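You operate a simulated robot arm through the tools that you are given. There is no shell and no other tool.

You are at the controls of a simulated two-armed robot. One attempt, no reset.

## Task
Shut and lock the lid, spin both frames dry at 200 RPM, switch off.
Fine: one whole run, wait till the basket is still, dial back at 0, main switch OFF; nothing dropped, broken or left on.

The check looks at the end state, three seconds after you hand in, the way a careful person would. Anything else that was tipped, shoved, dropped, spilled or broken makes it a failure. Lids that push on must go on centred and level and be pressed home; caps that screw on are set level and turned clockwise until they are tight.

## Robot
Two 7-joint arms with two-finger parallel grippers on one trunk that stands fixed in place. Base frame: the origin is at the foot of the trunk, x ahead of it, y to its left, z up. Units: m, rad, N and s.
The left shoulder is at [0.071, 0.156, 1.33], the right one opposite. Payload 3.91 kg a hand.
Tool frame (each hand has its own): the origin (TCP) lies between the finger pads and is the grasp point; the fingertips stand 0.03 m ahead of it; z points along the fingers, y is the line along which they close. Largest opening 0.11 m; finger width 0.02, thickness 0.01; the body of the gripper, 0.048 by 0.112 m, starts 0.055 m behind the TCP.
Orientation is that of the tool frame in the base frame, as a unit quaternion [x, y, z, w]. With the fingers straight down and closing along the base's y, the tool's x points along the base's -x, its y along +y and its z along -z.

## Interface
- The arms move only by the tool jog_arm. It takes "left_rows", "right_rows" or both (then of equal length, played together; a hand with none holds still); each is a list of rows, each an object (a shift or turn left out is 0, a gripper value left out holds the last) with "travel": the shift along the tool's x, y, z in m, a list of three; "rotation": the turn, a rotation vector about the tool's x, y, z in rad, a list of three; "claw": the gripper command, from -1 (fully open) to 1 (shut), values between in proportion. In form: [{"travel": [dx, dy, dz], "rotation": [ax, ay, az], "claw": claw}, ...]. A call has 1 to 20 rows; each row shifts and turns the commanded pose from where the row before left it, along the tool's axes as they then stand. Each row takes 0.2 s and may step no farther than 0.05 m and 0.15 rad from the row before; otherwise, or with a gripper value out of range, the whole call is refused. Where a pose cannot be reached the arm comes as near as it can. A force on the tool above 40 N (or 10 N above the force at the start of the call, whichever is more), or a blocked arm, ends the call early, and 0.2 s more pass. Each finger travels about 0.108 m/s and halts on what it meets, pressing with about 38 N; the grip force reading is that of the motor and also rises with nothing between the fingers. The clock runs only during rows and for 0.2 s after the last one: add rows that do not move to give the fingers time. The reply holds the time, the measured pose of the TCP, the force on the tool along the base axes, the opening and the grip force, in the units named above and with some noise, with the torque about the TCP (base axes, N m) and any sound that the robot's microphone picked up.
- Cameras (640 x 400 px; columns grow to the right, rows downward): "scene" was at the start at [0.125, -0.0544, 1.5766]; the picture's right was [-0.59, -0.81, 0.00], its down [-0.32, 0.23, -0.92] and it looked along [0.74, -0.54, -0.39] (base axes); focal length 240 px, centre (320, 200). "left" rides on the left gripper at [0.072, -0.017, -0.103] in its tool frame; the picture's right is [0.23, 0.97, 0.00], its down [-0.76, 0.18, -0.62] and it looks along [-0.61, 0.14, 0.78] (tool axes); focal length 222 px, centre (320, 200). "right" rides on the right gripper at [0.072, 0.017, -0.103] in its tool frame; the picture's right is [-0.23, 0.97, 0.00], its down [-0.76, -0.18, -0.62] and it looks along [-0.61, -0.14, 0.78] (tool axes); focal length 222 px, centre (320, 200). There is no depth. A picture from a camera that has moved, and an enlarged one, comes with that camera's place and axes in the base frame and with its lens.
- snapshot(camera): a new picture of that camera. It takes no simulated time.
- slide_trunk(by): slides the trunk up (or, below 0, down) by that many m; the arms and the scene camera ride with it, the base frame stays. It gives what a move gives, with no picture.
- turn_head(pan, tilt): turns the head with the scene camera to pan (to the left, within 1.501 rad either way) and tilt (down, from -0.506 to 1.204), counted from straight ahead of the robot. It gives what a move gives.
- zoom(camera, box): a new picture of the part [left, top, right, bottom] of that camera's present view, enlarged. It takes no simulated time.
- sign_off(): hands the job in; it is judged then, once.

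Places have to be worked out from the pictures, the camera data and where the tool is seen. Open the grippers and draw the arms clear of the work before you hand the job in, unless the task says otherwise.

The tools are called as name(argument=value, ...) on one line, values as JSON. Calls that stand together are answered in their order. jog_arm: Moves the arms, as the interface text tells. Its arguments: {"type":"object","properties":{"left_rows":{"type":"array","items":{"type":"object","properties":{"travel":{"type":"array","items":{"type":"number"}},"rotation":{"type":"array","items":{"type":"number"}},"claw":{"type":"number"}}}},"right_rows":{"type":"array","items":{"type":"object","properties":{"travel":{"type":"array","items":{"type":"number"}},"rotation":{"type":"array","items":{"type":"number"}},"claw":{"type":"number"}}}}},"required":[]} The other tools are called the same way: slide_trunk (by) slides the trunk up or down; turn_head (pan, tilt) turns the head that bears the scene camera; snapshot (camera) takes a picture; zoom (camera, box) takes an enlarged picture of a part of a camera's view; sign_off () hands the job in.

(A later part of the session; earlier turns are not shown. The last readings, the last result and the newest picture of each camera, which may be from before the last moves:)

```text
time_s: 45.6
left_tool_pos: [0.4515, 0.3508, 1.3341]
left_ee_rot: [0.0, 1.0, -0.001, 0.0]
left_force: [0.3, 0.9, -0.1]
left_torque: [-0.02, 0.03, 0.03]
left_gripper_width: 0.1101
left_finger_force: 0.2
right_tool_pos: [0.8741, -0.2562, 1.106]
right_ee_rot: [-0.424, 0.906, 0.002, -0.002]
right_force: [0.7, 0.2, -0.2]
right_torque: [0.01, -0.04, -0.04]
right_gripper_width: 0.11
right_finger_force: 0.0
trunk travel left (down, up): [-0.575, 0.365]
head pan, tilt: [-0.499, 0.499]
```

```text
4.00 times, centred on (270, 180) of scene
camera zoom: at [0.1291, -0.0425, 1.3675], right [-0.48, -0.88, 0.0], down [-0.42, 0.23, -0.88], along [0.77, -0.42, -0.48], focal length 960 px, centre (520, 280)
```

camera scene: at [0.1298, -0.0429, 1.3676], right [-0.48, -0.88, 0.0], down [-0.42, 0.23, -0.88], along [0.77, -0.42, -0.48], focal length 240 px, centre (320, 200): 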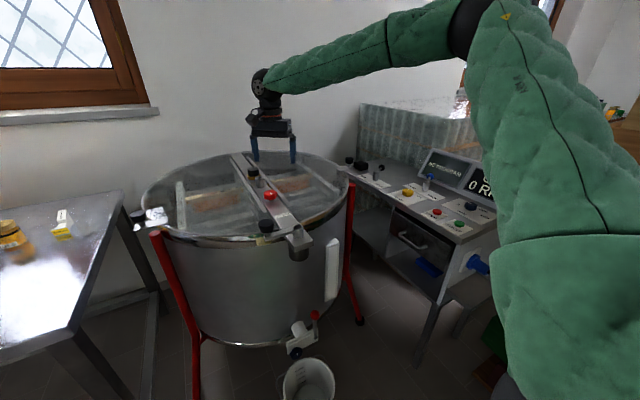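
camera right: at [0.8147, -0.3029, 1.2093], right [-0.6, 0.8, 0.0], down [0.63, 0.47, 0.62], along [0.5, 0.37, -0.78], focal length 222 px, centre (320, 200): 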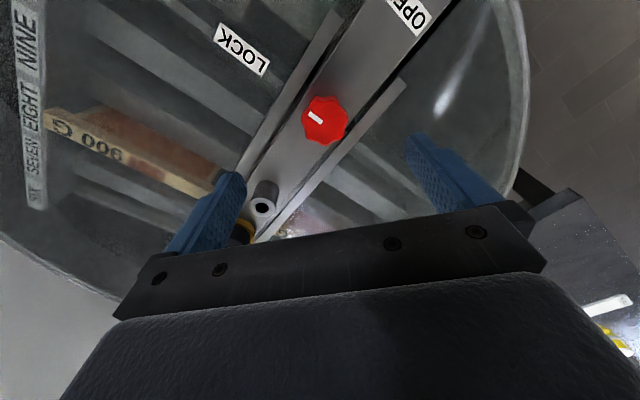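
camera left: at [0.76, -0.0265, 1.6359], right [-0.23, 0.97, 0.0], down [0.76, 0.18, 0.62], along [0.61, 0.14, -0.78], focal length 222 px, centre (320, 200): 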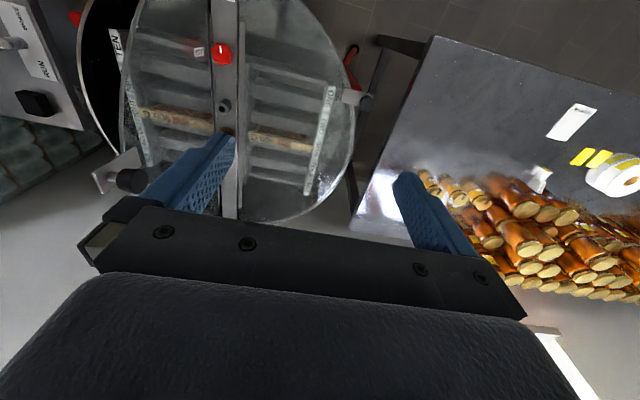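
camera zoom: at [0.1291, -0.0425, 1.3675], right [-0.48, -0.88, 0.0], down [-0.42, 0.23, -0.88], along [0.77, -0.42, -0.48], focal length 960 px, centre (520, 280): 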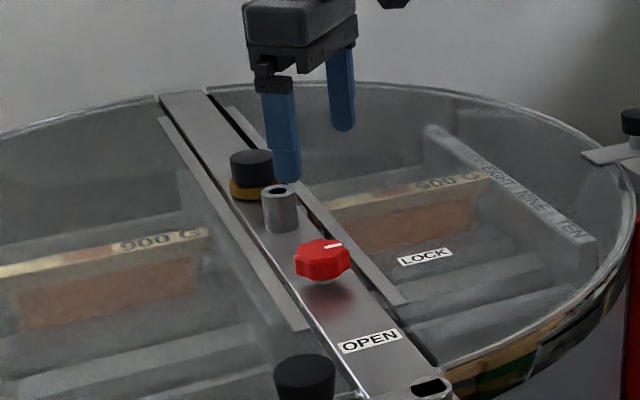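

The lock knob's marker points at LOCK and the lid is flush. Next the panel: I raise the right hand, turn it clockwise to face the panel and carry it across to about (0.68, -0.72).

jog_arm(right_rows=[{"travel": [0, 0, -0.04]}, {"travel": [0, 0, -0.03]}, {"rotation": [0, 0, 0.1373]}, {"rotation": [0, 0, 0.1373]}, {"rotation": [0, 0, 0.1373]}, {"rotation": [0, 0, 0.1373]}, {"rotation": [0, 0, 0.1373]}, {"rotation": [0, 0, 0.1373]}, {"rotation": [0, 0, 0.1373]}, {"rotation": [0, 0, 0.1373]}, {"rotation": [0, 0, 0.1373]}, {"rotation": [0, 0, 0.1373]}, {"rotation": [0, 0, 0.1373]}, {"rotation": [0, 0, 0.1373]}])

jog_arm(right_rows=[{"travel": [-0.0167, -0.0425, 0]}, {"travel": [-0.0167, -0.0425, 0]}, {"travel": [-0.0167, -0.0425, 0]}, {"travel": [-0.0167, -0.0425, 0]}, {"travel": [-0.0167, -0.0425, 0]}, {"travel": [-0.0167, -0.0425, 0]}, {"travel": [-0.0167, -0.0425, 0]}, {"travel": [-0.0167, -0.0425, 0]}, {"travel": [-0.0167, -0.0425, 0]}, {"travel": [-0.0167, -0.0425, 0]}, {"travel": [-0.0167, -0.0425, 0]}])

turn_head(pan=-0.85, tilt=0.35)

snapshot(camera="scene")

snapshot(camera="right")

```text
time_s: 48.6
left_tool_pos: [0.4515, 0.3507, 1.336]
left_ee_rot: [0.0, 1.0, 0.0, 0.0]
left_force: [0.6, 0.5, 0.6]
left_torque: [0.01, 0.0, 0.02]
left_gripper_width: 0.1102
left_finger_force: 0.0
right_tool_pos: [0.8743, -0.2559, 1.175]
right_ee_rot: [0.378, 0.926, -0.001, 0.0]
right_force: [-0.3, 0.0, 0.6]
right_torque: [0.02, -0.02, -0.04]
right_gripper_width: 0.11
right_finger_force: 0.0
trunk travel left (down, up): [-0.575, 0.365]
head pan, tilt: [-0.499, 0.499]
```

```text
time_s: 51.0
left_tool_pos: [0.4498, 0.3489, 1.3357]
left_ee_rot: [0.0, 1.0, 0.0, 0.001]
left_force: [-0.6, 0.7, -0.4]
left_torque: [-0.01, -0.02, 0.04]
left_gripper_width: 0.1102
left_finger_force: 0.1
right_tool_pos: [0.6824, -0.7227, 1.1731]
right_ee_rot: [0.376, 0.926, -0.001, -0.001]
right_force: [0.0, -0.6, -1.0]
right_torque: [-0.03, 0.0, 0.01]
right_gripper_width: 0.1101
right_finger_force: 0.0
trunk travel left (down, up): [-0.575, 0.365]
head pan, tilt: [-0.499, 0.499]
```

```text
time_s: 51.9
left_tool_pos: [0.4517, 0.3507, 1.3344]
left_ee_rot: [0.0, 1.0, 0.0, 0.0]
left_force: [-0.3, 0.7, 0.2]
left_torque: [-0.02, -0.02, -0.02]
left_gripper_width: 0.1101
left_finger_force: 0.0
right_tool_pos: [0.6809, -0.7217, 1.1731]
right_ee_rot: [0.378, 0.926, -0.001, -0.001]
right_force: [-0.3, -0.4, -0.6]
right_torque: [-0.01, -0.01, 0.0]
right_gripper_width: 0.1099
right_finger_force: 0.0
trunk travel left (down, up): [-0.575, 0.365]
head pan, tilt: [-0.85, 0.351]
```

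```text
taken
camera scene: at [0.1114, -0.0694, 1.3812], right [-0.75, -0.66, 0.0], down [-0.23, 0.26, -0.94], along [0.62, -0.71, -0.34], focal length 240 px, centre (320, 200)
```

scene: 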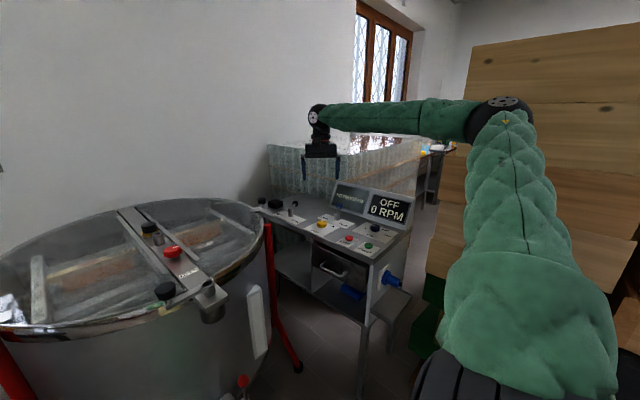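

```text
taken
camera right: at [0.6416, -0.6596, 1.2776], right [0.84, 0.54, 0.0], down [0.42, -0.66, 0.62], along [0.33, -0.53, -0.78], focal length 222 px, centre (320, 200)
```

right: 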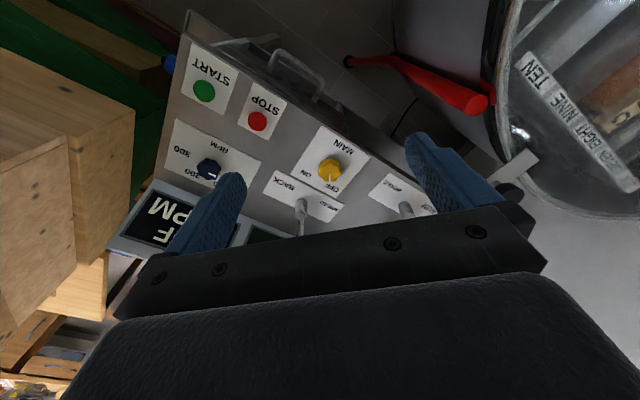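

MAIN re-measures at about (0.783, -0.849). I move the hand forward over it at this height to see how far the arm reaches with a vertical tool.

jog_arm(right_rows=[{"travel": [-0.0404, -0.0048, 0]}, {"travel": [-0.0404, -0.0048, 0]}, {"travel": [-0.0404, -0.0048, 0]}, {"travel": [-0.0404, -0.0048, 0]}])

snapshot(camera="right")

```text
time_s: 52.9
left_tool_pos: [0.4543, 0.3493, 1.3341]
left_ee_rot: [0.001, 1.0, -0.001, -0.001]
left_force: [-1.2, 0.1, 0.5]
left_torque: [0.0, 0.04, 0.05]
left_gripper_width: 0.1097
left_finger_force: 0.1
right_tool_pos: [0.7804, -0.8499, 1.1789]
right_ee_rot: [0.378, 0.926, 0.0, -0.002]
right_force: [-0.8, 0.9, -0.1]
right_torque: [0.03, -0.04, -0.01]
right_gripper_width: 0.11
right_finger_force: 0.1
trunk travel left (down, up): [-0.575, 0.365]
head pan, tilt: [-0.85, 0.351]
```

```text
taken
camera right: at [0.742, -0.7881, 1.2823], right [0.84, 0.54, 0.0], down [0.42, -0.66, 0.62], along [0.33, -0.53, -0.78], focal length 222 px, centre (320, 200)
```

right: 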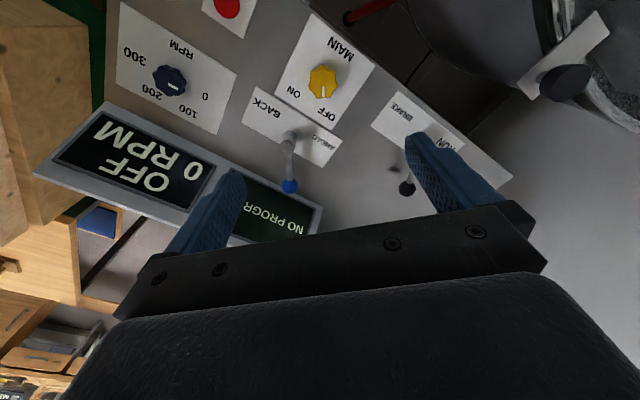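

The arm reaches over MAIN with the tool vertical. I pre-turn the hand counter-clockwise by 1.17 rad so that there's room for the clockwise 90° turn, then lower to about z = 1.0.

jog_arm(right_rows=[{"rotation": [0, 0, -0.13]}, {"rotation": [0, 0, -0.13]}, {"rotation": [0, 0, -0.13]}, {"rotation": [0, 0, -0.13]}, {"rotation": [0, 0, -0.13]}, {"rotation": [0, 0, -0.13]}, {"rotation": [0, 0, -0.13]}, {"rotation": [0, 0, -0.13]}, {"rotation": [0, 0, -0.13]}, {"travel": [0, 0, 0.04]}, {"travel": [0, 0, 0.04]}, {"travel": [0, 0, 0.04]}, {"travel": [0, 0, 0.04]}])

snapshot(camera="right")

zoom(camera="scene", box=[240, 130, 420, 280])

```text
time_s: 55.6
left_tool_pos: [0.4524, 0.3498, 1.334]
left_ee_rot: [0.0, 1.0, -0.001, 0.0]
left_force: [-0.6, 0.6, 0.2]
left_torque: [0.0, 0.02, 0.02]
left_gripper_width: 0.11
left_finger_force: 0.1
right_tool_pos: [0.7785, -0.8469, 1.0149]
right_ee_rot: [-0.197, 0.98, 0.0, -0.001]
right_force: [0.0, -0.5, 0.1]
right_torque: [0.01, 0.01, -0.04]
right_gripper_width: 0.1097
right_finger_force: 0.1
trunk travel left (down, up): [-0.575, 0.365]
head pan, tilt: [-0.85, 0.351]
```

```text
taken
camera right: at [0.7045, -0.8599, 1.1185], right [-0.17, 0.99, 0.0], down [0.77, 0.13, 0.62], along [0.61, 0.1, -0.78], focal length 222 px, centre (320, 200)
```

right: 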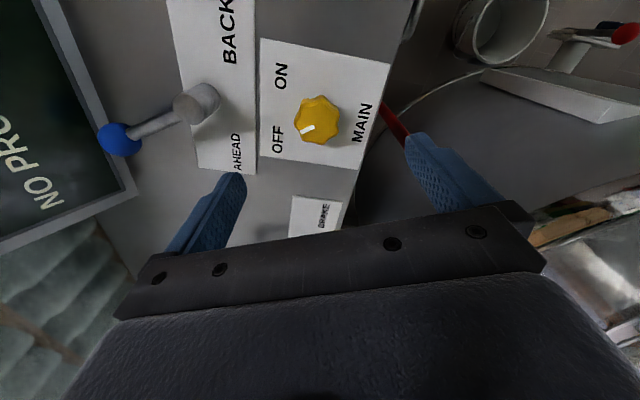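

```text
2.67 times, centred on (330, 205) of scene
camera zoom: at [0.1121, -0.0704, 1.3812], right [-0.75, -0.66, 0.0], down [-0.23, 0.26, -0.94], along [0.62, -0.71, -0.34], focal length 640 px, centre (293, 187)
```

zoom: 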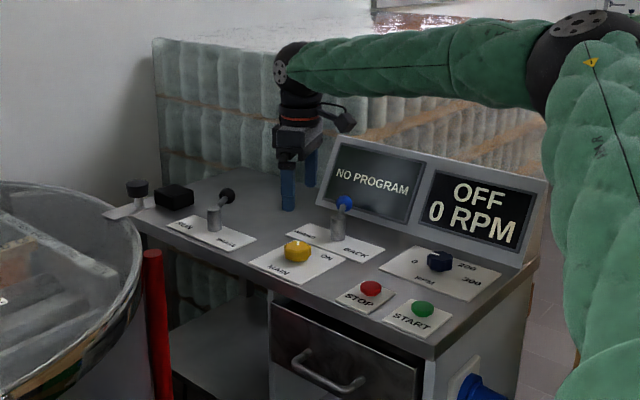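

MAIN is right under the hand; its pointer is at OFF (−41° from panel-up) and ON lies at +38°, so about 80–90° clockwise. I centre and descend around the knob.

jog_arm(right_rows=[{"travel": [-0.0011, -0.0038, 0.03]}, {"travel": [0, 0, 0.03]}, {"travel": [0, 0, 0.025]}, {"travel": [0, 0, 0.015]}])

snapshot(camera="right")

zoom(camera="scene", box=[270, 160, 390, 260])

```text
time_s: 56.6
left_tool_pos: [0.4515, 0.3513, 1.3341]
left_ee_rot: [0.0, 1.0, 0.0, 0.0]
left_force: [0.0, 0.0, 0.1]
left_torque: [0.05, 0.01, -0.01]
left_gripper_width: 0.11
left_finger_force: 0.1
right_tool_pos: [0.7812, -0.8493, 0.9167]
right_ee_rot: [-0.197, 0.98, 0.002, -0.002]
right_force: [-0.3, -0.4, -0.3]
right_torque: [-0.01, 0.01, 0.0]
right_gripper_width: 0.1099
right_finger_force: 0.1
trunk travel left (down, up): [-0.575, 0.365]
head pan, tilt: [-0.85, 0.351]
```

```text
taken
camera right: at [0.7079, -0.8615, 1.0204], right [-0.17, 0.99, 0.0], down [0.77, 0.13, 0.62], along [0.61, 0.1, -0.78], focal length 222 px, centre (320, 200)
```

right: 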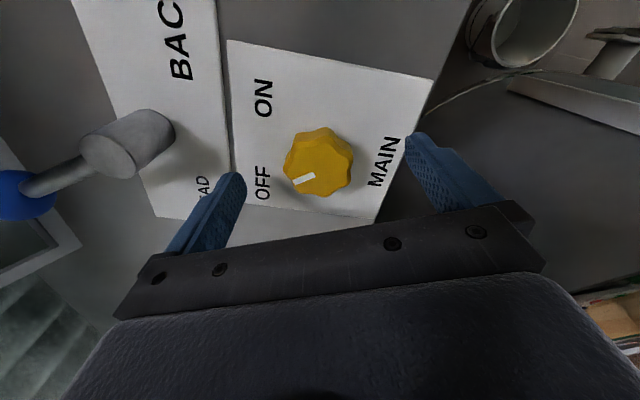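

```text
4.00 times, centred on (330, 210) of scene
camera zoom: at [0.1117, -0.07, 1.3812], right [-0.75, -0.66, 0.0], down [-0.23, 0.26, -0.94], along [0.62, -0.71, -0.34], focal length 960 px, centre (280, 160)
```

zoom: 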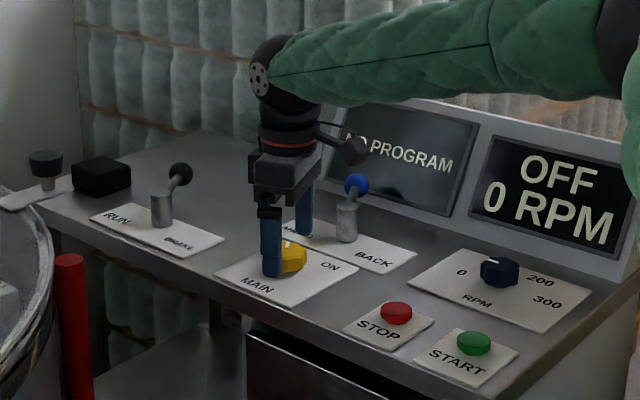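

The knob is centred between the fingers. From the lock knob I learned my estimates fall ~5 mm short along the tool's forward axis, so I add 4 mm forward, lower to fingertip height 0.876 and grip.

jog_arm(right_rows=[{"travel": [-0.004, 0, 0.006]}, {"travel": [0, 0, 0.005]}, {"claw": 1}, {"claw": 1}, {"claw": 1}, {"claw": 1}])

snapshot(camera="right")

```text
time_s: 58.0
left_tool_pos: [0.4523, 0.3491, 1.3352]
left_ee_rot: [0.0, 1.0, 0.0, 0.0]
left_force: [0.4, -0.2, 0.3]
left_torque: [0.01, 0.02, 0.02]
left_gripper_width: 0.1098
left_finger_force: 0.0
right_tool_pos: [0.7858, -0.8479, 0.9076]
right_ee_rot: [-0.196, 0.981, 0.0, -0.002]
right_force: [7.6, -13.2, 5.1]
right_torque: [-1.0, -0.03, 0.04]
right_gripper_width: 0.0456
right_finger_force: 45.3
trunk travel left (down, up): [-0.575, 0.365]
head pan, tilt: [-0.85, 0.351]
```

```text
taken
camera right: at [0.7127, -0.8608, 1.0099], right [-0.17, 0.99, 0.0], down [0.77, 0.13, 0.62], along [0.61, 0.1, -0.78], focal length 222 px, centre (320, 200)
```

right: 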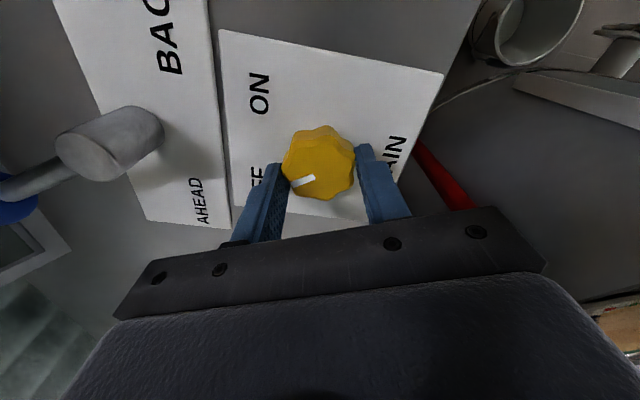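

The knob is gripped at 4.6 cm with a 15 N side push, so I ease the hand 2 mm that way and begin turning clockwise.

jog_arm(right_rows=[{"travel": [0, -0.002, 0]}, {"rotation": [0, 0, 0.13]}, {"rotation": [0, 0, 0.13]}, {"rotation": [0, 0, 0.13]}])

snapshot(camera="right")

zoom(camera="scene", box=[270, 160, 430, 280])

```text
time_s: 59.0
left_tool_pos: [0.4507, 0.3513, 1.3358]
left_ee_rot: [0.0, 1.0, 0.0, 0.0]
left_force: [-0.3, 0.5, -0.5]
left_torque: [-0.02, -0.04, -0.02]
left_gripper_width: 0.11
left_finger_force: 0.1
right_tool_pos: [0.7852, -0.8485, 0.9069]
right_ee_rot: [-0.003, 1.0, 0.0, -0.002]
right_force: [-2.3, 0.3, 4.5]
right_torque: [0.63, 0.72, -0.01]
right_gripper_width: 0.0455
right_finger_force: 44.9
trunk travel left (down, up): [-0.575, 0.365]
head pan, tilt: [-0.85, 0.351]
```

```text
taken
camera right: at [0.7138, -0.8326, 1.0099], right [0.22, 0.97, 0.0], down [0.76, -0.17, 0.62], along [0.6, -0.14, -0.78], focal length 222 px, centre (320, 200)
```

right: 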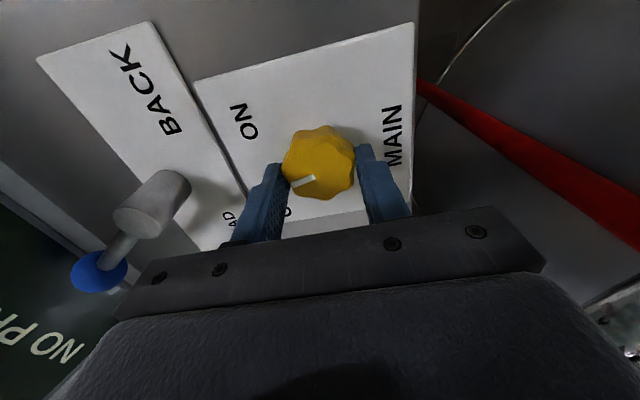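

```text
3.33 times, centred on (350, 220) of scene
camera zoom: at [0.1111, -0.0691, 1.3813], right [-0.75, -0.66, 0.0], down [-0.23, 0.26, -0.94], along [0.62, -0.71, -0.34], focal length 800 px, centre (220, 133)
```

zoom: 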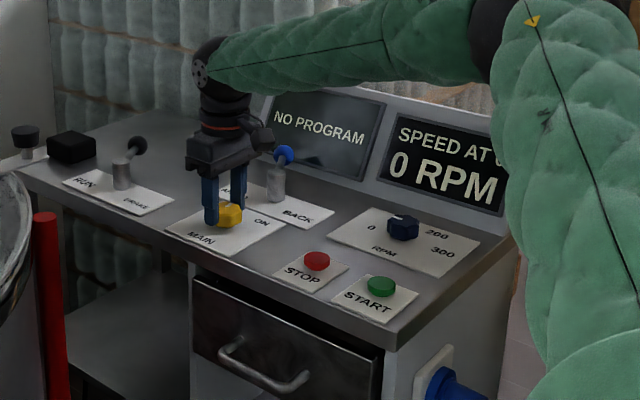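

The display has come on and reads "SPEED AT 0, 0 RPM". I carry on turning to the full ON position.

jog_arm(right_rows=[{"rotation": [0, 0, 0.13]}, {"rotation": [0, 0, 0.13]}, {"rotation": [0, 0, 0.13]}, {"rotation": [0, 0, 0.13]}])

snapshot(camera="right")

```text
time_s: 60.0
left_tool_pos: [0.4506, 0.3498, 1.3339]
left_ee_rot: [0.0, 1.0, 0.0, 0.0]
left_force: [-0.1, -0.1, -0.3]
left_torque: [-0.01, -0.01, -0.01]
left_gripper_width: 0.11
left_finger_force: 0.1
right_tool_pos: [0.7865, -0.8494, 0.906]
right_ee_rot: [0.255, 0.967, -0.001, -0.001]
right_force: [-0.4, -4.9, 5.9]
right_torque: [0.04, -1.24, 0.03]
right_gripper_width: 0.0456
right_finger_force: 45.0
trunk travel left (down, up): [-0.575, 0.365]
head pan, tilt: [-0.85, 0.351]
```

```text
taken
camera right: at [0.7314, -0.7993, 1.0098], right [0.68, 0.73, 0.0], down [0.58, -0.53, 0.62], along [0.46, -0.42, -0.78], focal length 222 px, centre (320, 200)
```

right: 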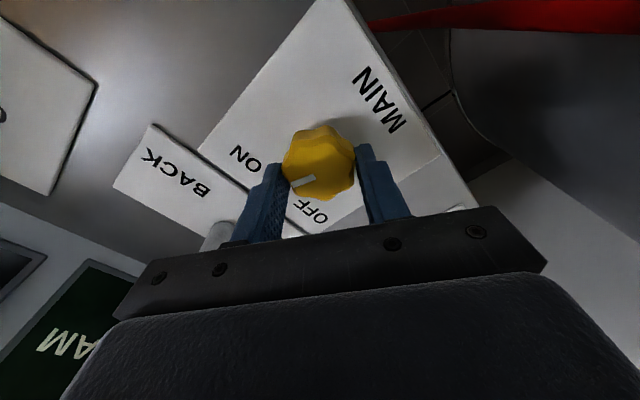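

Forces are fine. I turn the remaining 0.6 rad or so toward ON.

jog_arm(right_rows=[{"rotation": [0, 0, 0.13]}, {"rotation": [0, 0, 0.13]}, {"rotation": [0, 0, 0.13]}])

jog_arm(right_rows=[{"rotation": [0, 0, 0.13]}, {"rotation": [0, 0, 0.11]}])

snapshot(camera="right")

zoom(camera="scene", box=[270, 160, 430, 280])

```text
time_s: 60.9
left_tool_pos: [0.45, 0.3513, 1.3347]
left_ee_rot: [0.0, 1.0, -0.001, 0.0]
left_force: [0.0, 0.1, 0.1]
left_torque: [0.0, 0.05, 0.01]
left_gripper_width: 0.1101
left_finger_force: 0.1
right_tool_pos: [0.7857, -0.8492, 0.9061]
right_ee_rot: [0.438, 0.899, -0.001, -0.001]
right_force: [-4.8, -7.9, 5.8]
right_torque: [0.05, 0.05, 0.91]
right_gripper_width: 0.0458
right_finger_force: 45.1
trunk travel left (down, up): [-0.575, 0.365]
head pan, tilt: [-0.85, 0.351]
```

```text
time_s: 61.5
left_tool_pos: [0.4523, 0.3502, 1.3353]
left_ee_rot: [-0.001, 1.0, 0.001, 0.0]
left_force: [0.9, 0.1, 0.4]
left_torque: [0.01, -0.02, -0.01]
left_gripper_width: 0.1101
left_finger_force: 0.1
right_tool_pos: [0.7849, -0.8503, 0.9042]
right_ee_rot: [0.542, 0.84, -0.001, -0.002]
right_force: [-7.1, -9.8, 0.0]
right_torque: [0.06, 0.06, 1.51]
right_gripper_width: 0.045
right_finger_force: 44.8
trunk travel left (down, up): [-0.575, 0.365]
head pan, tilt: [-0.85, 0.351]
```

```text
taken
camera right: at [0.7713, -0.7778, 1.0089], right [0.98, 0.19, 0.0], down [0.15, -0.77, 0.62], along [0.12, -0.61, -0.78], focal length 222 px, centre (320, 200)
```

right: 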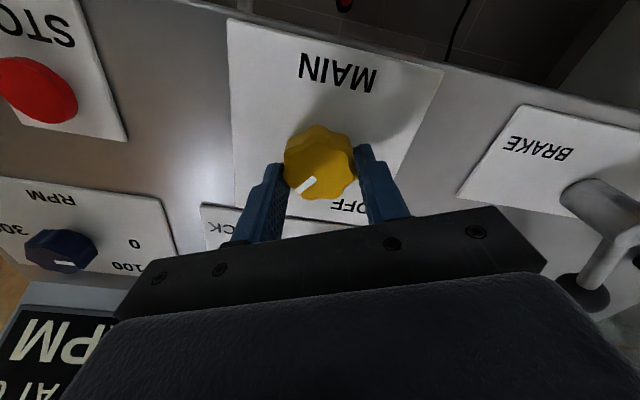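

```text
3.33 times, centred on (350, 220) of scene
camera zoom: at [0.1108, -0.0703, 1.3811], right [-0.75, -0.66, 0.0], down [-0.23, 0.26, -0.94], along [0.62, -0.71, -0.34], focal length 800 px, centre (220, 133)
```

zoom: 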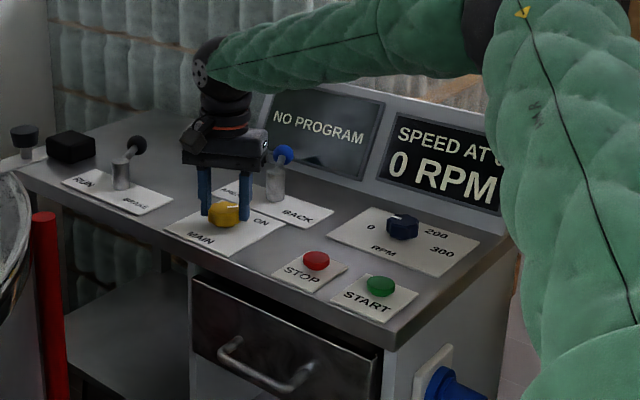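

The knob hit its ON end stop (torque rose to 1.5 N·m and the fingers slipped slightly) and the display stays on. I release, lift, and turn the hand back, then go over to the RPM dial.

jog_arm(right_rows=[{"claw": -1}, {"claw": -1}, {"claw": -1}, {"travel": [0, 0, -0.03]}, {"travel": [0, 0, -0.04]}, {"travel": [0, 0, -0.04]}, {"travel": [0, 0, -0.04]}, {"travel": [0, 0, -0.04]}])

snapshot(camera="right")

zoom(camera="scene", box=[270, 160, 430, 280])

```text
time_s: 63.2
left_tool_pos: [0.4513, 0.3515, 1.3346]
left_ee_rot: [-0.001, 1.0, 0.0, 0.0]
left_force: [-0.9, -0.3, 0.2]
left_torque: [-0.02, -0.02, 0.02]
left_gripper_width: 0.11
left_finger_force: 0.0
right_tool_pos: [0.787, -0.8486, 1.0958]
right_ee_rot: [0.542, 0.841, -0.002, -0.001]
right_force: [-0.8, 0.9, -0.8]
right_torque: [-0.01, 0.0, 0.04]
right_gripper_width: 0.1099
right_finger_force: 0.1
trunk travel left (down, up): [-0.575, 0.365]
head pan, tilt: [-0.85, 0.351]
```

```text
taken
camera right: at [0.7731, -0.7744, 1.1995], right [0.98, 0.2, 0.0], down [0.16, -0.77, 0.62], along [0.12, -0.61, -0.78], focal length 222 px, centre (320, 200)
```

right: 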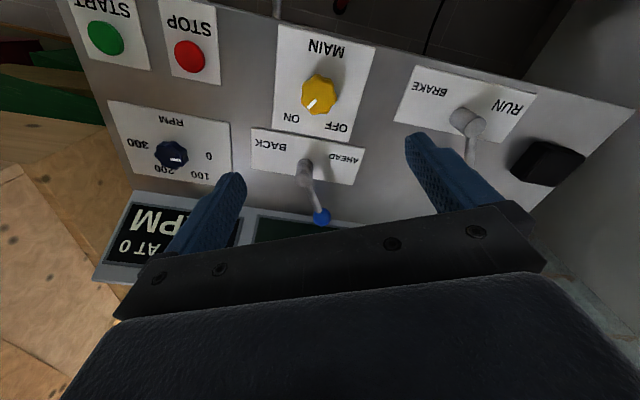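

```text
3.33 times, centred on (350, 220) of scene
camera zoom: at [0.1111, -0.0685, 1.3812], right [-0.75, -0.66, 0.0], down [-0.23, 0.26, -0.94], along [0.62, -0.71, -0.34], focal length 800 px, centre (220, 133)
```

zoom: 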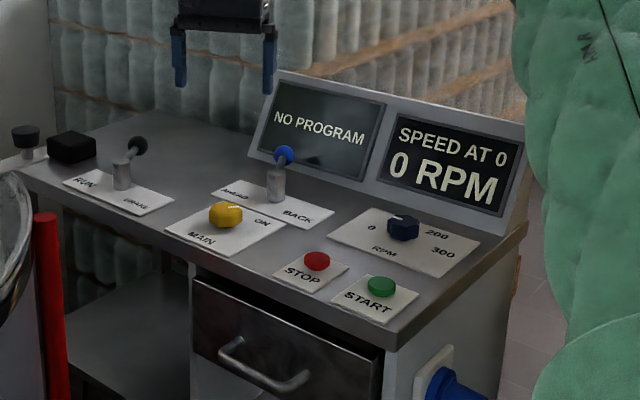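

MAIN now points at ON and the display reads "SPEED AT 0 / 0 RPM". I zoom to fix the RPM dial's place and pointer.

zoom(camera="right", box=[100, 90, 250, 200])

```text
3.64 times, centred on (175, 145) of right
camera zoom: at [0.7731, -0.7744, 1.1995], right [0.98, 0.2, 0.0], down [0.16, -0.77, 0.62], along [0.12, -0.61, -0.78], focal length 808 px, centre (847, 400)
```

zoom: 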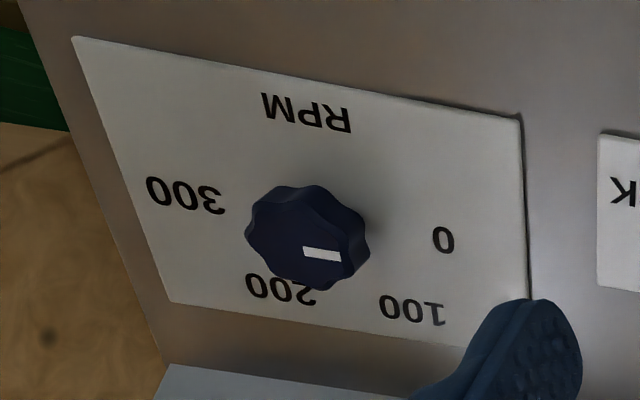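

The dial centre works out near (0.577, -0.977), pointer at 0, with 200 about 120° clockwise. The screen box stands only ~7 cm behind it, so I will work with the fingers closing mostly along x and opened only to 7.5 cm. I move over the dial first.

jog_arm(right_rows=[{"rotation": [0, 0, -0.1], "claw": -0.36}, {"rotation": [0, 0, -0.096]}, {"travel": [0.0029, -0.041, 0]}, {"travel": [0.0029, -0.041, 0]}, {"travel": [0.0029, -0.041, 0]}, {"travel": [0.0029, -0.041, 0]}, {"travel": [0.0029, -0.041, 0]}, {"travel": [0.0029, -0.041, 0]}])

snapshot(camera="right")

snapshot(camera="scene")

```text
time_s: 65.0
left_tool_pos: [0.4498, 0.3512, 1.3343]
left_ee_rot: [0.0, 1.0, 0.001, 0.0]
left_force: [-1.0, -0.2, 0.2]
left_torque: [-0.01, -0.03, -0.01]
left_gripper_width: 0.1099
left_finger_force: 0.0
right_tool_pos: [0.5797, -0.9781, 1.095]
right_ee_rot: [0.456, 0.89, 0.0, -0.001]
right_force: [0.9, -0.1, -0.6]
right_torque: [0.04, -0.02, -0.01]
right_gripper_width: 0.0746
right_finger_force: 0.1
trunk travel left (down, up): [-0.575, 0.365]
head pan, tilt: [-0.85, 0.351]
```

```text
taken
camera right: at [0.5513, -0.9108, 1.1997], right [0.92, 0.38, 0.0], down [0.3, -0.72, 0.62], along [0.24, -0.57, -0.78], focal length 222 px, centre (320, 200)
```

right: 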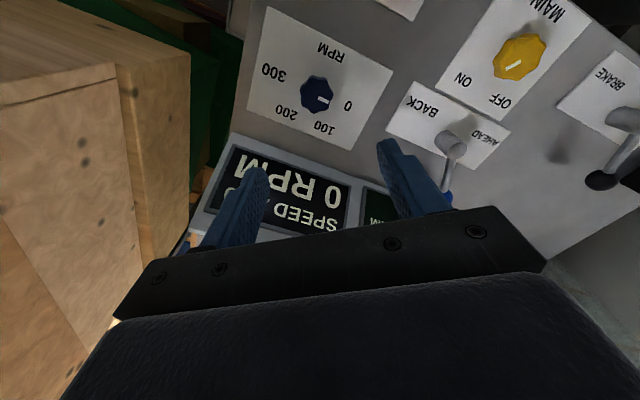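

```text
taken
camera scene: at [0.1106, -0.0709, 1.3813], right [-0.75, -0.66, 0.0], down [-0.23, 0.26, -0.94], along [0.62, -0.7, -0.34], focal length 240 px, centre (320, 200)
```

scene: 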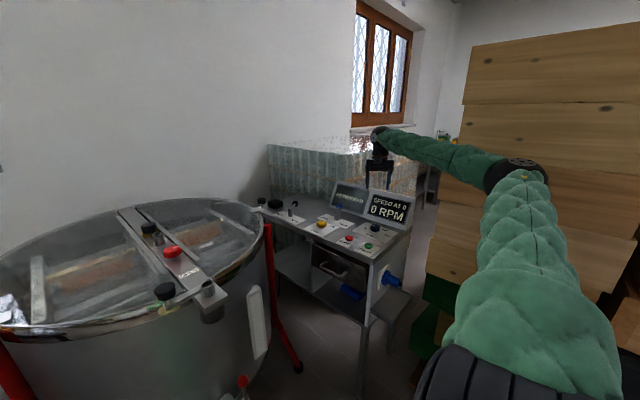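

The dial is right beneath, at about (0.578, -0.980). I lower the hand in steps toward it.

jog_arm(right_rows=[{"travel": [-0.0014, -0.003, 0.04]}, {"travel": [0, 0, 0.04]}, {"travel": [0, 0, 0.04]}, {"travel": [0, 0, 0.03]}])

snapshot(camera="right")

zoom(camera="scene", box=[310, 160, 450, 270])

```text
time_s: 66.0
left_tool_pos: [0.4508, 0.3505, 1.3348]
left_ee_rot: [0.0, 1.0, 0.0, 0.0]
left_force: [-0.9, -0.9, -0.9]
left_torque: [0.01, -0.02, -0.02]
left_gripper_width: 0.11
left_finger_force: 0.0
right_tool_pos: [0.5714, -0.9813, 0.9472]
right_ee_rot: [0.457, 0.889, -0.001, -0.002]
right_force: [-0.1, 0.3, -0.4]
right_torque: [0.01, 0.01, -0.02]
right_gripper_width: 0.0748
right_finger_force: 0.1
trunk travel left (down, up): [-0.575, 0.365]
head pan, tilt: [-0.85, 0.351]
```

```text
taken
camera right: at [0.5437, -0.9136, 1.0509], right [0.92, 0.38, 0.0], down [0.3, -0.72, 0.62], along [0.24, -0.58, -0.78], focal length 222 px, centre (320, 200)
```

right: 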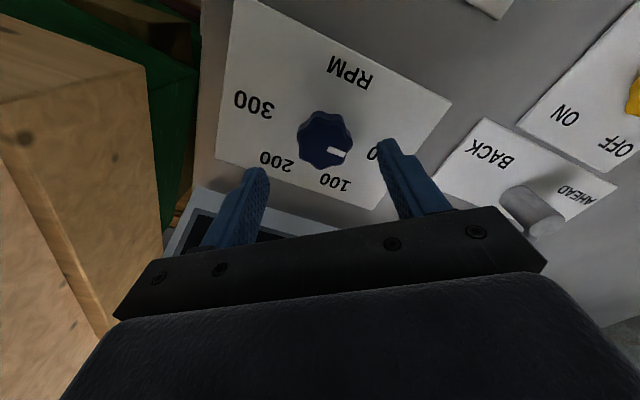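

```text
3.64 times, centred on (380, 215) of scene
camera zoom: at [0.1117, -0.0702, 1.3812], right [-0.75, -0.66, 0.0], down [-0.23, 0.26, -0.94], along [0.62, -0.71, -0.34], focal length 873 px, centre (102, 146)
```

zoom: 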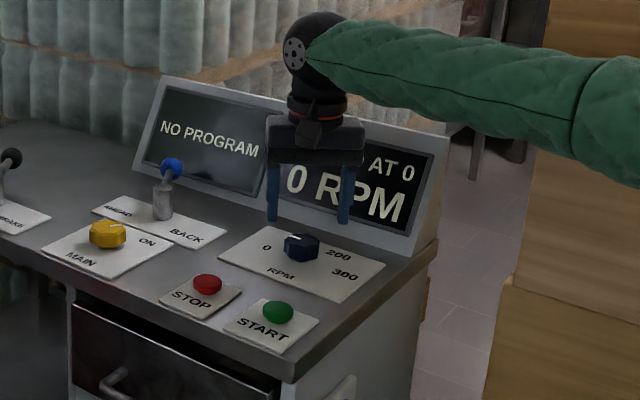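

The dial sits centred but about 6 mm ahead-right of the TCP. I correct, descend to fingertip height 0.878 and look again.

jog_arm(right_rows=[{"travel": [-0.0035, 0.0049, 0.015]}, {"travel": [0, 0, 0.015]}, {"travel": [0, 0, 0.008]}])

snapshot(camera="right")

zoom(camera="scene", box=[330, 180, 430, 260])

```text
time_s: 66.8
left_tool_pos: [0.4521, 0.3513, 1.334]
left_ee_rot: [0.0, 1.0, 0.0, 0.0]
left_force: [-0.6, -0.3, 0.1]
left_torque: [-0.01, 0.03, 0.07]
left_gripper_width: 0.1098
left_finger_force: 0.1
right_tool_pos: [0.5792, -0.9819, 0.9101]
right_ee_rot: [0.457, 0.89, -0.001, -0.002]
right_force: [0.6, -0.1, 0.2]
right_torque: [-0.01, -0.02, 0.01]
right_gripper_width: 0.0747
right_finger_force: 0.1
trunk travel left (down, up): [-0.575, 0.365]
head pan, tilt: [-0.85, 0.351]
```

```text
taken
camera right: at [0.5516, -0.9132, 1.0137], right [0.92, 0.38, 0.0], down [0.3, -0.72, 0.62], along [0.24, -0.58, -0.78], focal length 222 px, centre (320, 200)
```

right: 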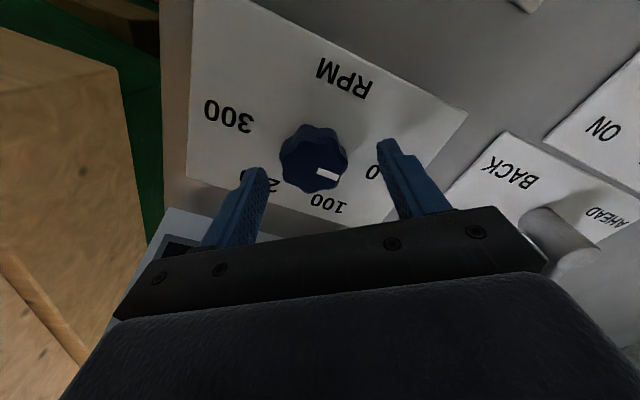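

```text
5.00 times, centred on (380, 220) of scene
camera zoom: at [0.1116, -0.0694, 1.3812], right [-0.75, -0.66, 0.0], down [-0.23, 0.26, -0.94], along [0.62, -0.71, -0.34], focal length 1200 px, centre (20, 100)
```

zoom: 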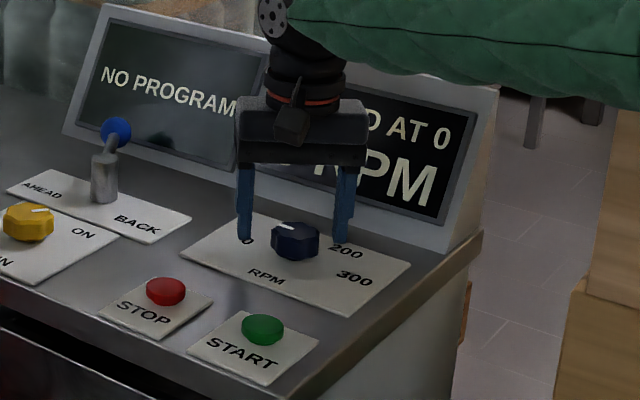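

The dial is about 3 mm off along the closing axis. I shift by that and close on it.

jog_arm(right_rows=[{"travel": [0, -0.003, 0.002]}, {"claw": 1}, {"claw": 1}, {"claw": 1}])

snapshot(camera="right")

```text
time_s: 67.8
left_tool_pos: [0.4507, 0.3503, 1.3351]
left_ee_rot: [0.0, 1.0, 0.0, 0.001]
left_force: [-0.6, 0.4, 0.3]
left_torque: [-0.02, -0.01, 0.01]
left_gripper_width: 0.1102
left_finger_force: 0.2
right_tool_pos: [0.5772, -0.9832, 0.9064]
right_ee_rot: [0.457, 0.889, -0.002, -0.001]
right_force: [-2.3, -2.2, -2.1]
right_torque: [0.21, -0.41, 0.03]
right_gripper_width: 0.0417
right_finger_force: 44.7
trunk travel left (down, up): [-0.575, 0.365]
head pan, tilt: [-0.85, 0.351]
```

```text
taken
camera right: at [0.5485, -0.9153, 1.0102], right [0.92, 0.38, 0.0], down [0.3, -0.72, 0.62], along [0.24, -0.58, -0.78], focal length 222 px, centre (320, 200)
```

right: 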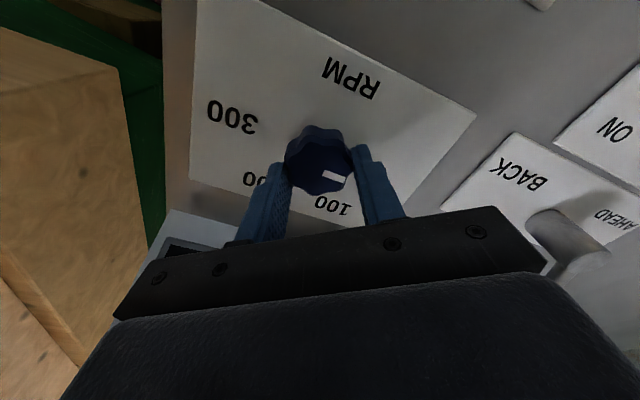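

A clean grip. I turn the dial clockwise about 0.52 rad and check forces.

jog_arm(right_rows=[{"rotation": [0, 0, 0.13]}, {"rotation": [0, 0, 0.13]}, {"rotation": [0, 0, 0.13]}, {"rotation": [0, 0, 0.13]}])

snapshot(camera="right")

zoom(camera="scene", box=[330, 160, 450, 260])

```text
time_s: 68.9
left_tool_pos: [0.4467, 0.3528, 1.3368]
left_ee_rot: [-0.002, 1.0, 0.0, 0.001]
left_force: [0.3, 0.6, -0.5]
left_torque: [-0.03, -0.01, 0.04]
left_gripper_width: 0.1098
left_finger_force: 0.0
right_tool_pos: [0.5752, -0.9843, 0.9063]
right_ee_rot: [0.663, 0.749, -0.004, -0.004]
right_force: [-49.1, -11.5, 14.2]
right_torque: [-0.73, 0.94, 0.19]
right_gripper_width: 0.0418
right_finger_force: 44.9
trunk travel left (down, up): [-0.575, 0.365]
head pan, tilt: [-0.85, 0.351]
stopped in row 4 (right hand): the force on the tool passed its limit at 42 N (the readings are from after the stop); the commanded pose is now the measured one
```

```text
taken
camera right: at [0.5844, -0.9105, 1.0096], right [0.99, -0.11, -0.01], down [-0.08, -0.78, 0.63], along [-0.08, -0.62, -0.78], focal length 222 px, centre (320, 200)
```

right: 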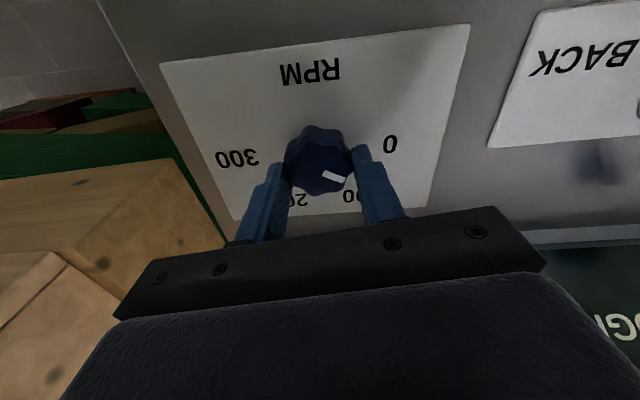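

```text
4.00 times, centred on (390, 210) of scene
camera zoom: at [0.1063, -0.0695, 1.382], right [-0.75, -0.66, 0.0], down [-0.22, 0.26, -0.94], along [0.62, -0.71, -0.34], focal length 960 px, centre (40, 160)
```

zoom: 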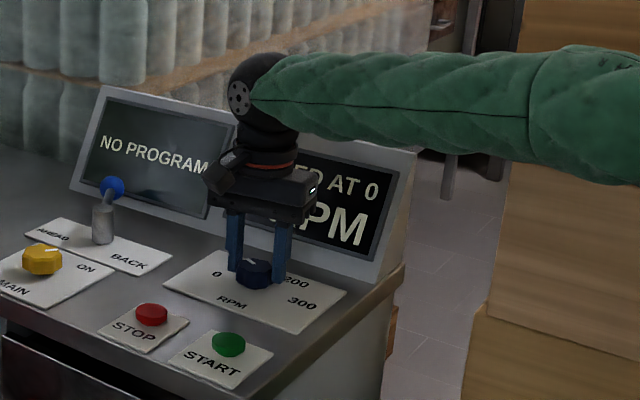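

The side force hit the limit; its direction shows the dial's centre lies about 8 mm toward the camera side of my grip. I release, recentre at about (0.5735, -0.977) and grip again.

jog_arm(right_rows=[{"claw": -0.36}, {"claw": -0.36}, {"claw": -0.36}, {"travel": [0.004, -0.0005, 0]}, {"travel": [0.0035, -0.0005, 0]}])

snapshot(camera="right")

zoom(camera="scene", box=[330, 160, 450, 260])

```text
time_s: 70.1
left_tool_pos: [0.4516, 0.3527, 1.3346]
left_ee_rot: [-0.001, 1.0, -0.001, 0.001]
left_force: [0.4, -0.7, 0.0]
left_torque: [0.01, -0.02, -0.03]
left_gripper_width: 0.11
left_finger_force: 0.1
right_tool_pos: [0.5793, -0.9754, 0.9057]
right_ee_rot: [0.663, 0.749, -0.002, -0.002]
right_force: [-0.6, 0.4, 0.0]
right_torque: [0.04, 0.0, 0.0]
right_gripper_width: 0.0747
right_finger_force: 0.1
trunk travel left (down, up): [-0.575, 0.365]
head pan, tilt: [-0.85, 0.351]
```

```text
taken
camera right: at [0.5871, -0.9027, 1.0088], right [0.99, -0.11, -0.01], down [-0.08, -0.78, 0.62], along [-0.07, -0.62, -0.78], focal length 222 px, centre (320, 200)
```

right: 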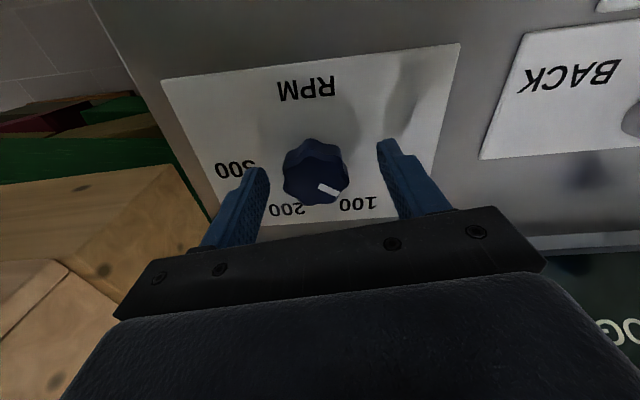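

```text
4.00 times, centred on (390, 210) of scene
camera zoom: at [0.1118, -0.0697, 1.3812], right [-0.75, -0.66, 0.0], down [-0.23, 0.26, -0.94], along [0.62, -0.71, -0.34], focal length 960 px, centre (40, 160)
```

zoom: 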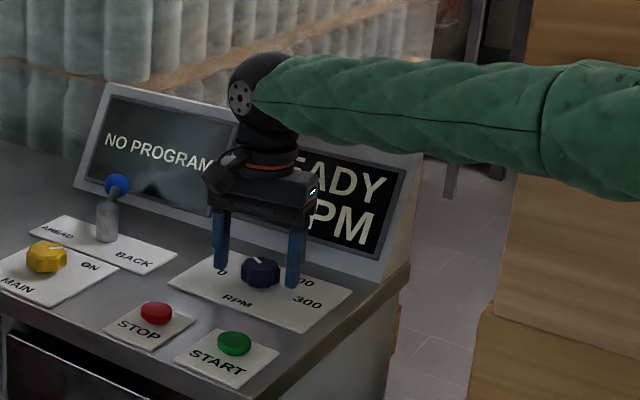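

The display now reads "READY", so the dial is off zero. Combining force and picture, the dial's centre is near (0.576, -0.980); I shift there and grip again.

jog_arm(right_rows=[{"travel": [-0.0042, -0.0039, 0]}, {"claw": 1}, {"claw": 1}, {"claw": 1}])

snapshot(camera="right")

```text
time_s: 71.1
left_tool_pos: [0.4508, 0.3523, 1.3338]
left_ee_rot: [-0.002, 1.0, -0.001, 0.0]
left_force: [0.0, 0.4, -0.5]
left_torque: [0.04, 0.01, -0.01]
left_gripper_width: 0.1097
left_finger_force: 0.2
right_tool_pos: [0.5744, -0.9809, 0.9046]
right_ee_rot: [0.662, 0.75, -0.003, -0.004]
right_force: [0.7, -1.2, -1.6]
right_torque: [-0.27, -0.65, -0.03]
right_gripper_width: 0.0414
right_finger_force: 44.7
trunk travel left (down, up): [-0.575, 0.365]
head pan, tilt: [-0.85, 0.351]
```

```text
taken
camera right: at [0.5834, -0.9074, 1.0086], right [0.99, -0.11, -0.01], down [-0.08, -0.78, 0.62], along [-0.07, -0.62, -0.78], focal length 222 px, centre (320, 200)
```

right: 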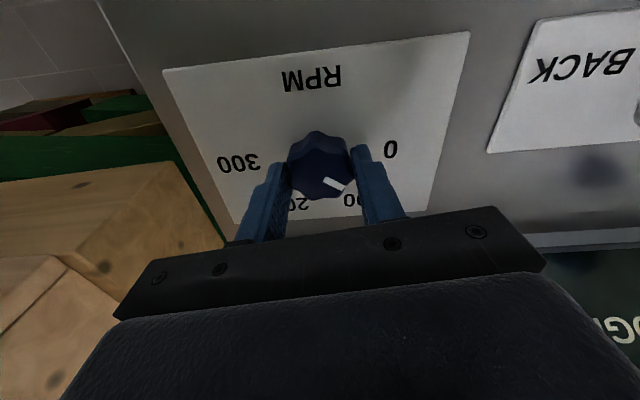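

Gripped without side force. I turn clockwise in small batches.

jog_arm(right_rows=[{"rotation": [0, 0, 0.1]}, {"rotation": [0, 0, 0.1]}])

snapshot(camera="right")

```text
time_s: 71.7
left_tool_pos: [0.4497, 0.3523, 1.3337]
left_ee_rot: [0.0, 1.0, 0.0, -0.001]
left_force: [-0.7, -0.4, -0.2]
left_torque: [0.0, 0.04, -0.05]
left_gripper_width: 0.1099
left_finger_force: 0.0
right_tool_pos: [0.5748, -0.9799, 0.9056]
right_ee_rot: [0.734, 0.679, -0.003, -0.004]
right_force: [1.4, -3.3, -0.6]
right_torque: [1.07, -0.88, 0.01]
right_gripper_width: 0.0415
right_finger_force: 44.8
trunk travel left (down, up): [-0.575, 0.365]
head pan, tilt: [-0.85, 0.351]
```

```text
taken
camera right: at [0.5979, -0.9105, 1.0085], right [0.95, -0.3, -0.01], down [-0.23, -0.75, 0.62], along [-0.19, -0.59, -0.78], focal length 222 px, centre (320, 200)
```

right: 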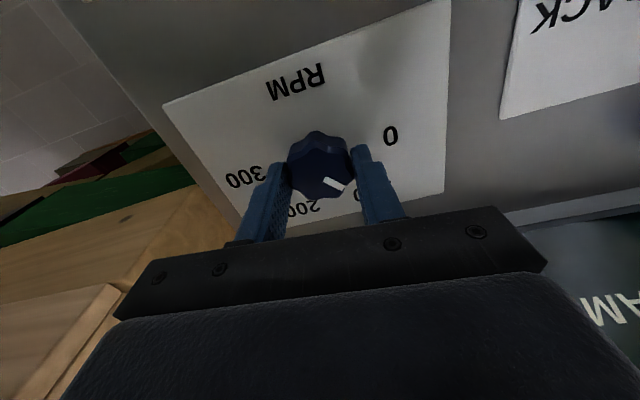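

Works well with small forces. I continue turning 0.5 rad.

jog_arm(right_rows=[{"rotation": [0, 0, 0.1]}, {"rotation": [0, 0, 0.1]}, {"rotation": [0, 0, 0.1]}])

jog_arm(right_rows=[{"rotation": [0, 0, 0.1]}, {"rotation": [0, 0, 0.1]}])

snapshot(camera="right")

zoom(camera="scene", box=[330, 160, 450, 260])

```text
time_s: 72.5
left_tool_pos: [0.451, 0.3521, 1.3354]
left_ee_rot: [-0.001, 1.0, -0.001, 0.001]
left_force: [-0.4, 0.3, -0.2]
left_torque: [0.0, -0.02, -0.01]
left_gripper_width: 0.1101
left_finger_force: 0.0
right_tool_pos: [0.5745, -0.9802, 0.9048]
right_ee_rot: [0.827, 0.562, -0.002, -0.002]
right_force: [5.0, -9.8, 3.0]
right_torque: [-0.08, -0.87, -0.01]
right_gripper_width: 0.0416
right_finger_force: 44.6
trunk travel left (down, up): [-0.575, 0.365]
head pan, tilt: [-0.85, 0.351]
```

```text
time_s: 73.1
left_tool_pos: [0.4488, 0.3517, 1.336]
left_ee_rot: [0.0, 1.0, 0.0, 0.0]
left_force: [-0.1, 0.1, 0.5]
left_torque: [-0.01, 0.0, 0.0]
left_gripper_width: 0.11
left_finger_force: 0.2
right_tool_pos: [0.5752, -0.9811, 0.9052]
right_ee_rot: [0.879, 0.476, -0.003, -0.002]
right_force: [-2.7, -11.7, 6.4]
right_torque: [0.21, -0.63, -0.04]
right_gripper_width: 0.0415
right_finger_force: 44.9
trunk travel left (down, up): [-0.575, 0.365]
head pan, tilt: [-0.85, 0.351]
```

```text
taken
camera right: at [0.6292, -0.9299, 1.0083], right [0.69, -0.72, -0.01], down [-0.56, -0.54, 0.63], along [-0.46, -0.43, -0.78], focal length 222 px, centre (320, 200)
```

right: 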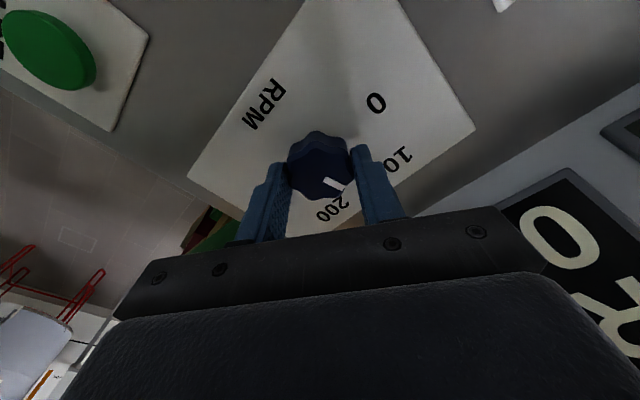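

```text
4.00 times, centred on (390, 210) of scene
camera zoom: at [0.1107, -0.0701, 1.3813], right [-0.75, -0.66, 0.0], down [-0.23, 0.26, -0.94], along [0.62, -0.71, -0.34], focal length 960 px, centre (40, 160)
```

zoom: 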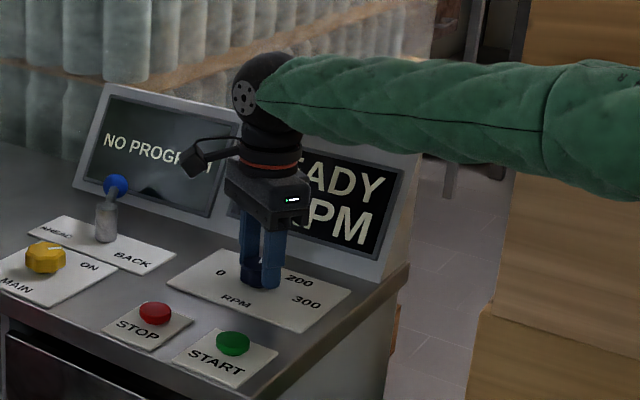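

The pointer is now around -15° to -20°, i.e. about 120 RPM. I release, wind the hand back 0.9 rad with the fingers open, and regrip for the last stroke.

jog_arm(right_rows=[{"claw": -0.36}, {"claw": -0.36}, {"claw": -0.36}, {"rotation": [0, 0, -0.13]}, {"rotation": [0, 0, -0.13]}, {"rotation": [0, 0, -0.13]}, {"rotation": [0, 0, -0.13]}, {"rotation": [0, 0, -0.13]}, {"rotation": [0, 0, -0.13]}, {"rotation": [0, 0, -0.13]}])

snapshot(camera="right")

```text
time_s: 75.3
left_tool_pos: [0.4512, 0.3527, 1.3351]
left_ee_rot: [-0.001, 1.0, 0.0, 0.001]
left_force: [-0.4, -0.7, 0.1]
left_torque: [-0.01, 0.02, -0.01]
left_gripper_width: 0.1101
left_finger_force: 0.0
right_tool_pos: [0.5747, -0.9794, 0.9047]
right_ee_rot: [0.579, 0.815, -0.002, -0.002]
right_force: [-0.3, 0.1, -0.7]
right_torque: [0.0, 0.0, -0.01]
right_gripper_width: 0.0746
right_finger_force: 0.2
trunk travel left (down, up): [-0.575, 0.365]
head pan, tilt: [-0.85, 0.351]
```

```text
taken
camera right: at [0.5678, -0.9067, 1.0089], right [0.99, 0.11, -0.01], down [0.09, -0.78, 0.62], along [0.06, -0.62, -0.78], focal length 222 px, centre (320, 200)
```

right: 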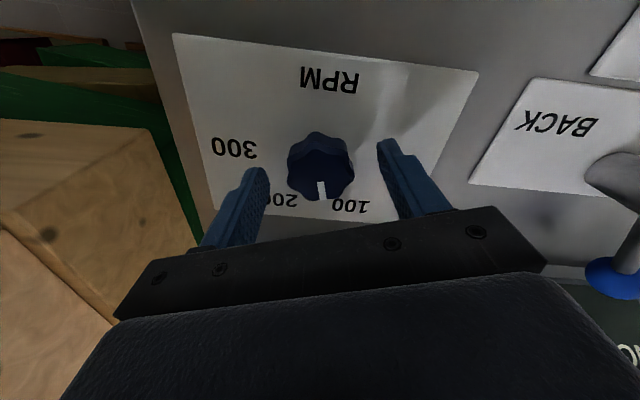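

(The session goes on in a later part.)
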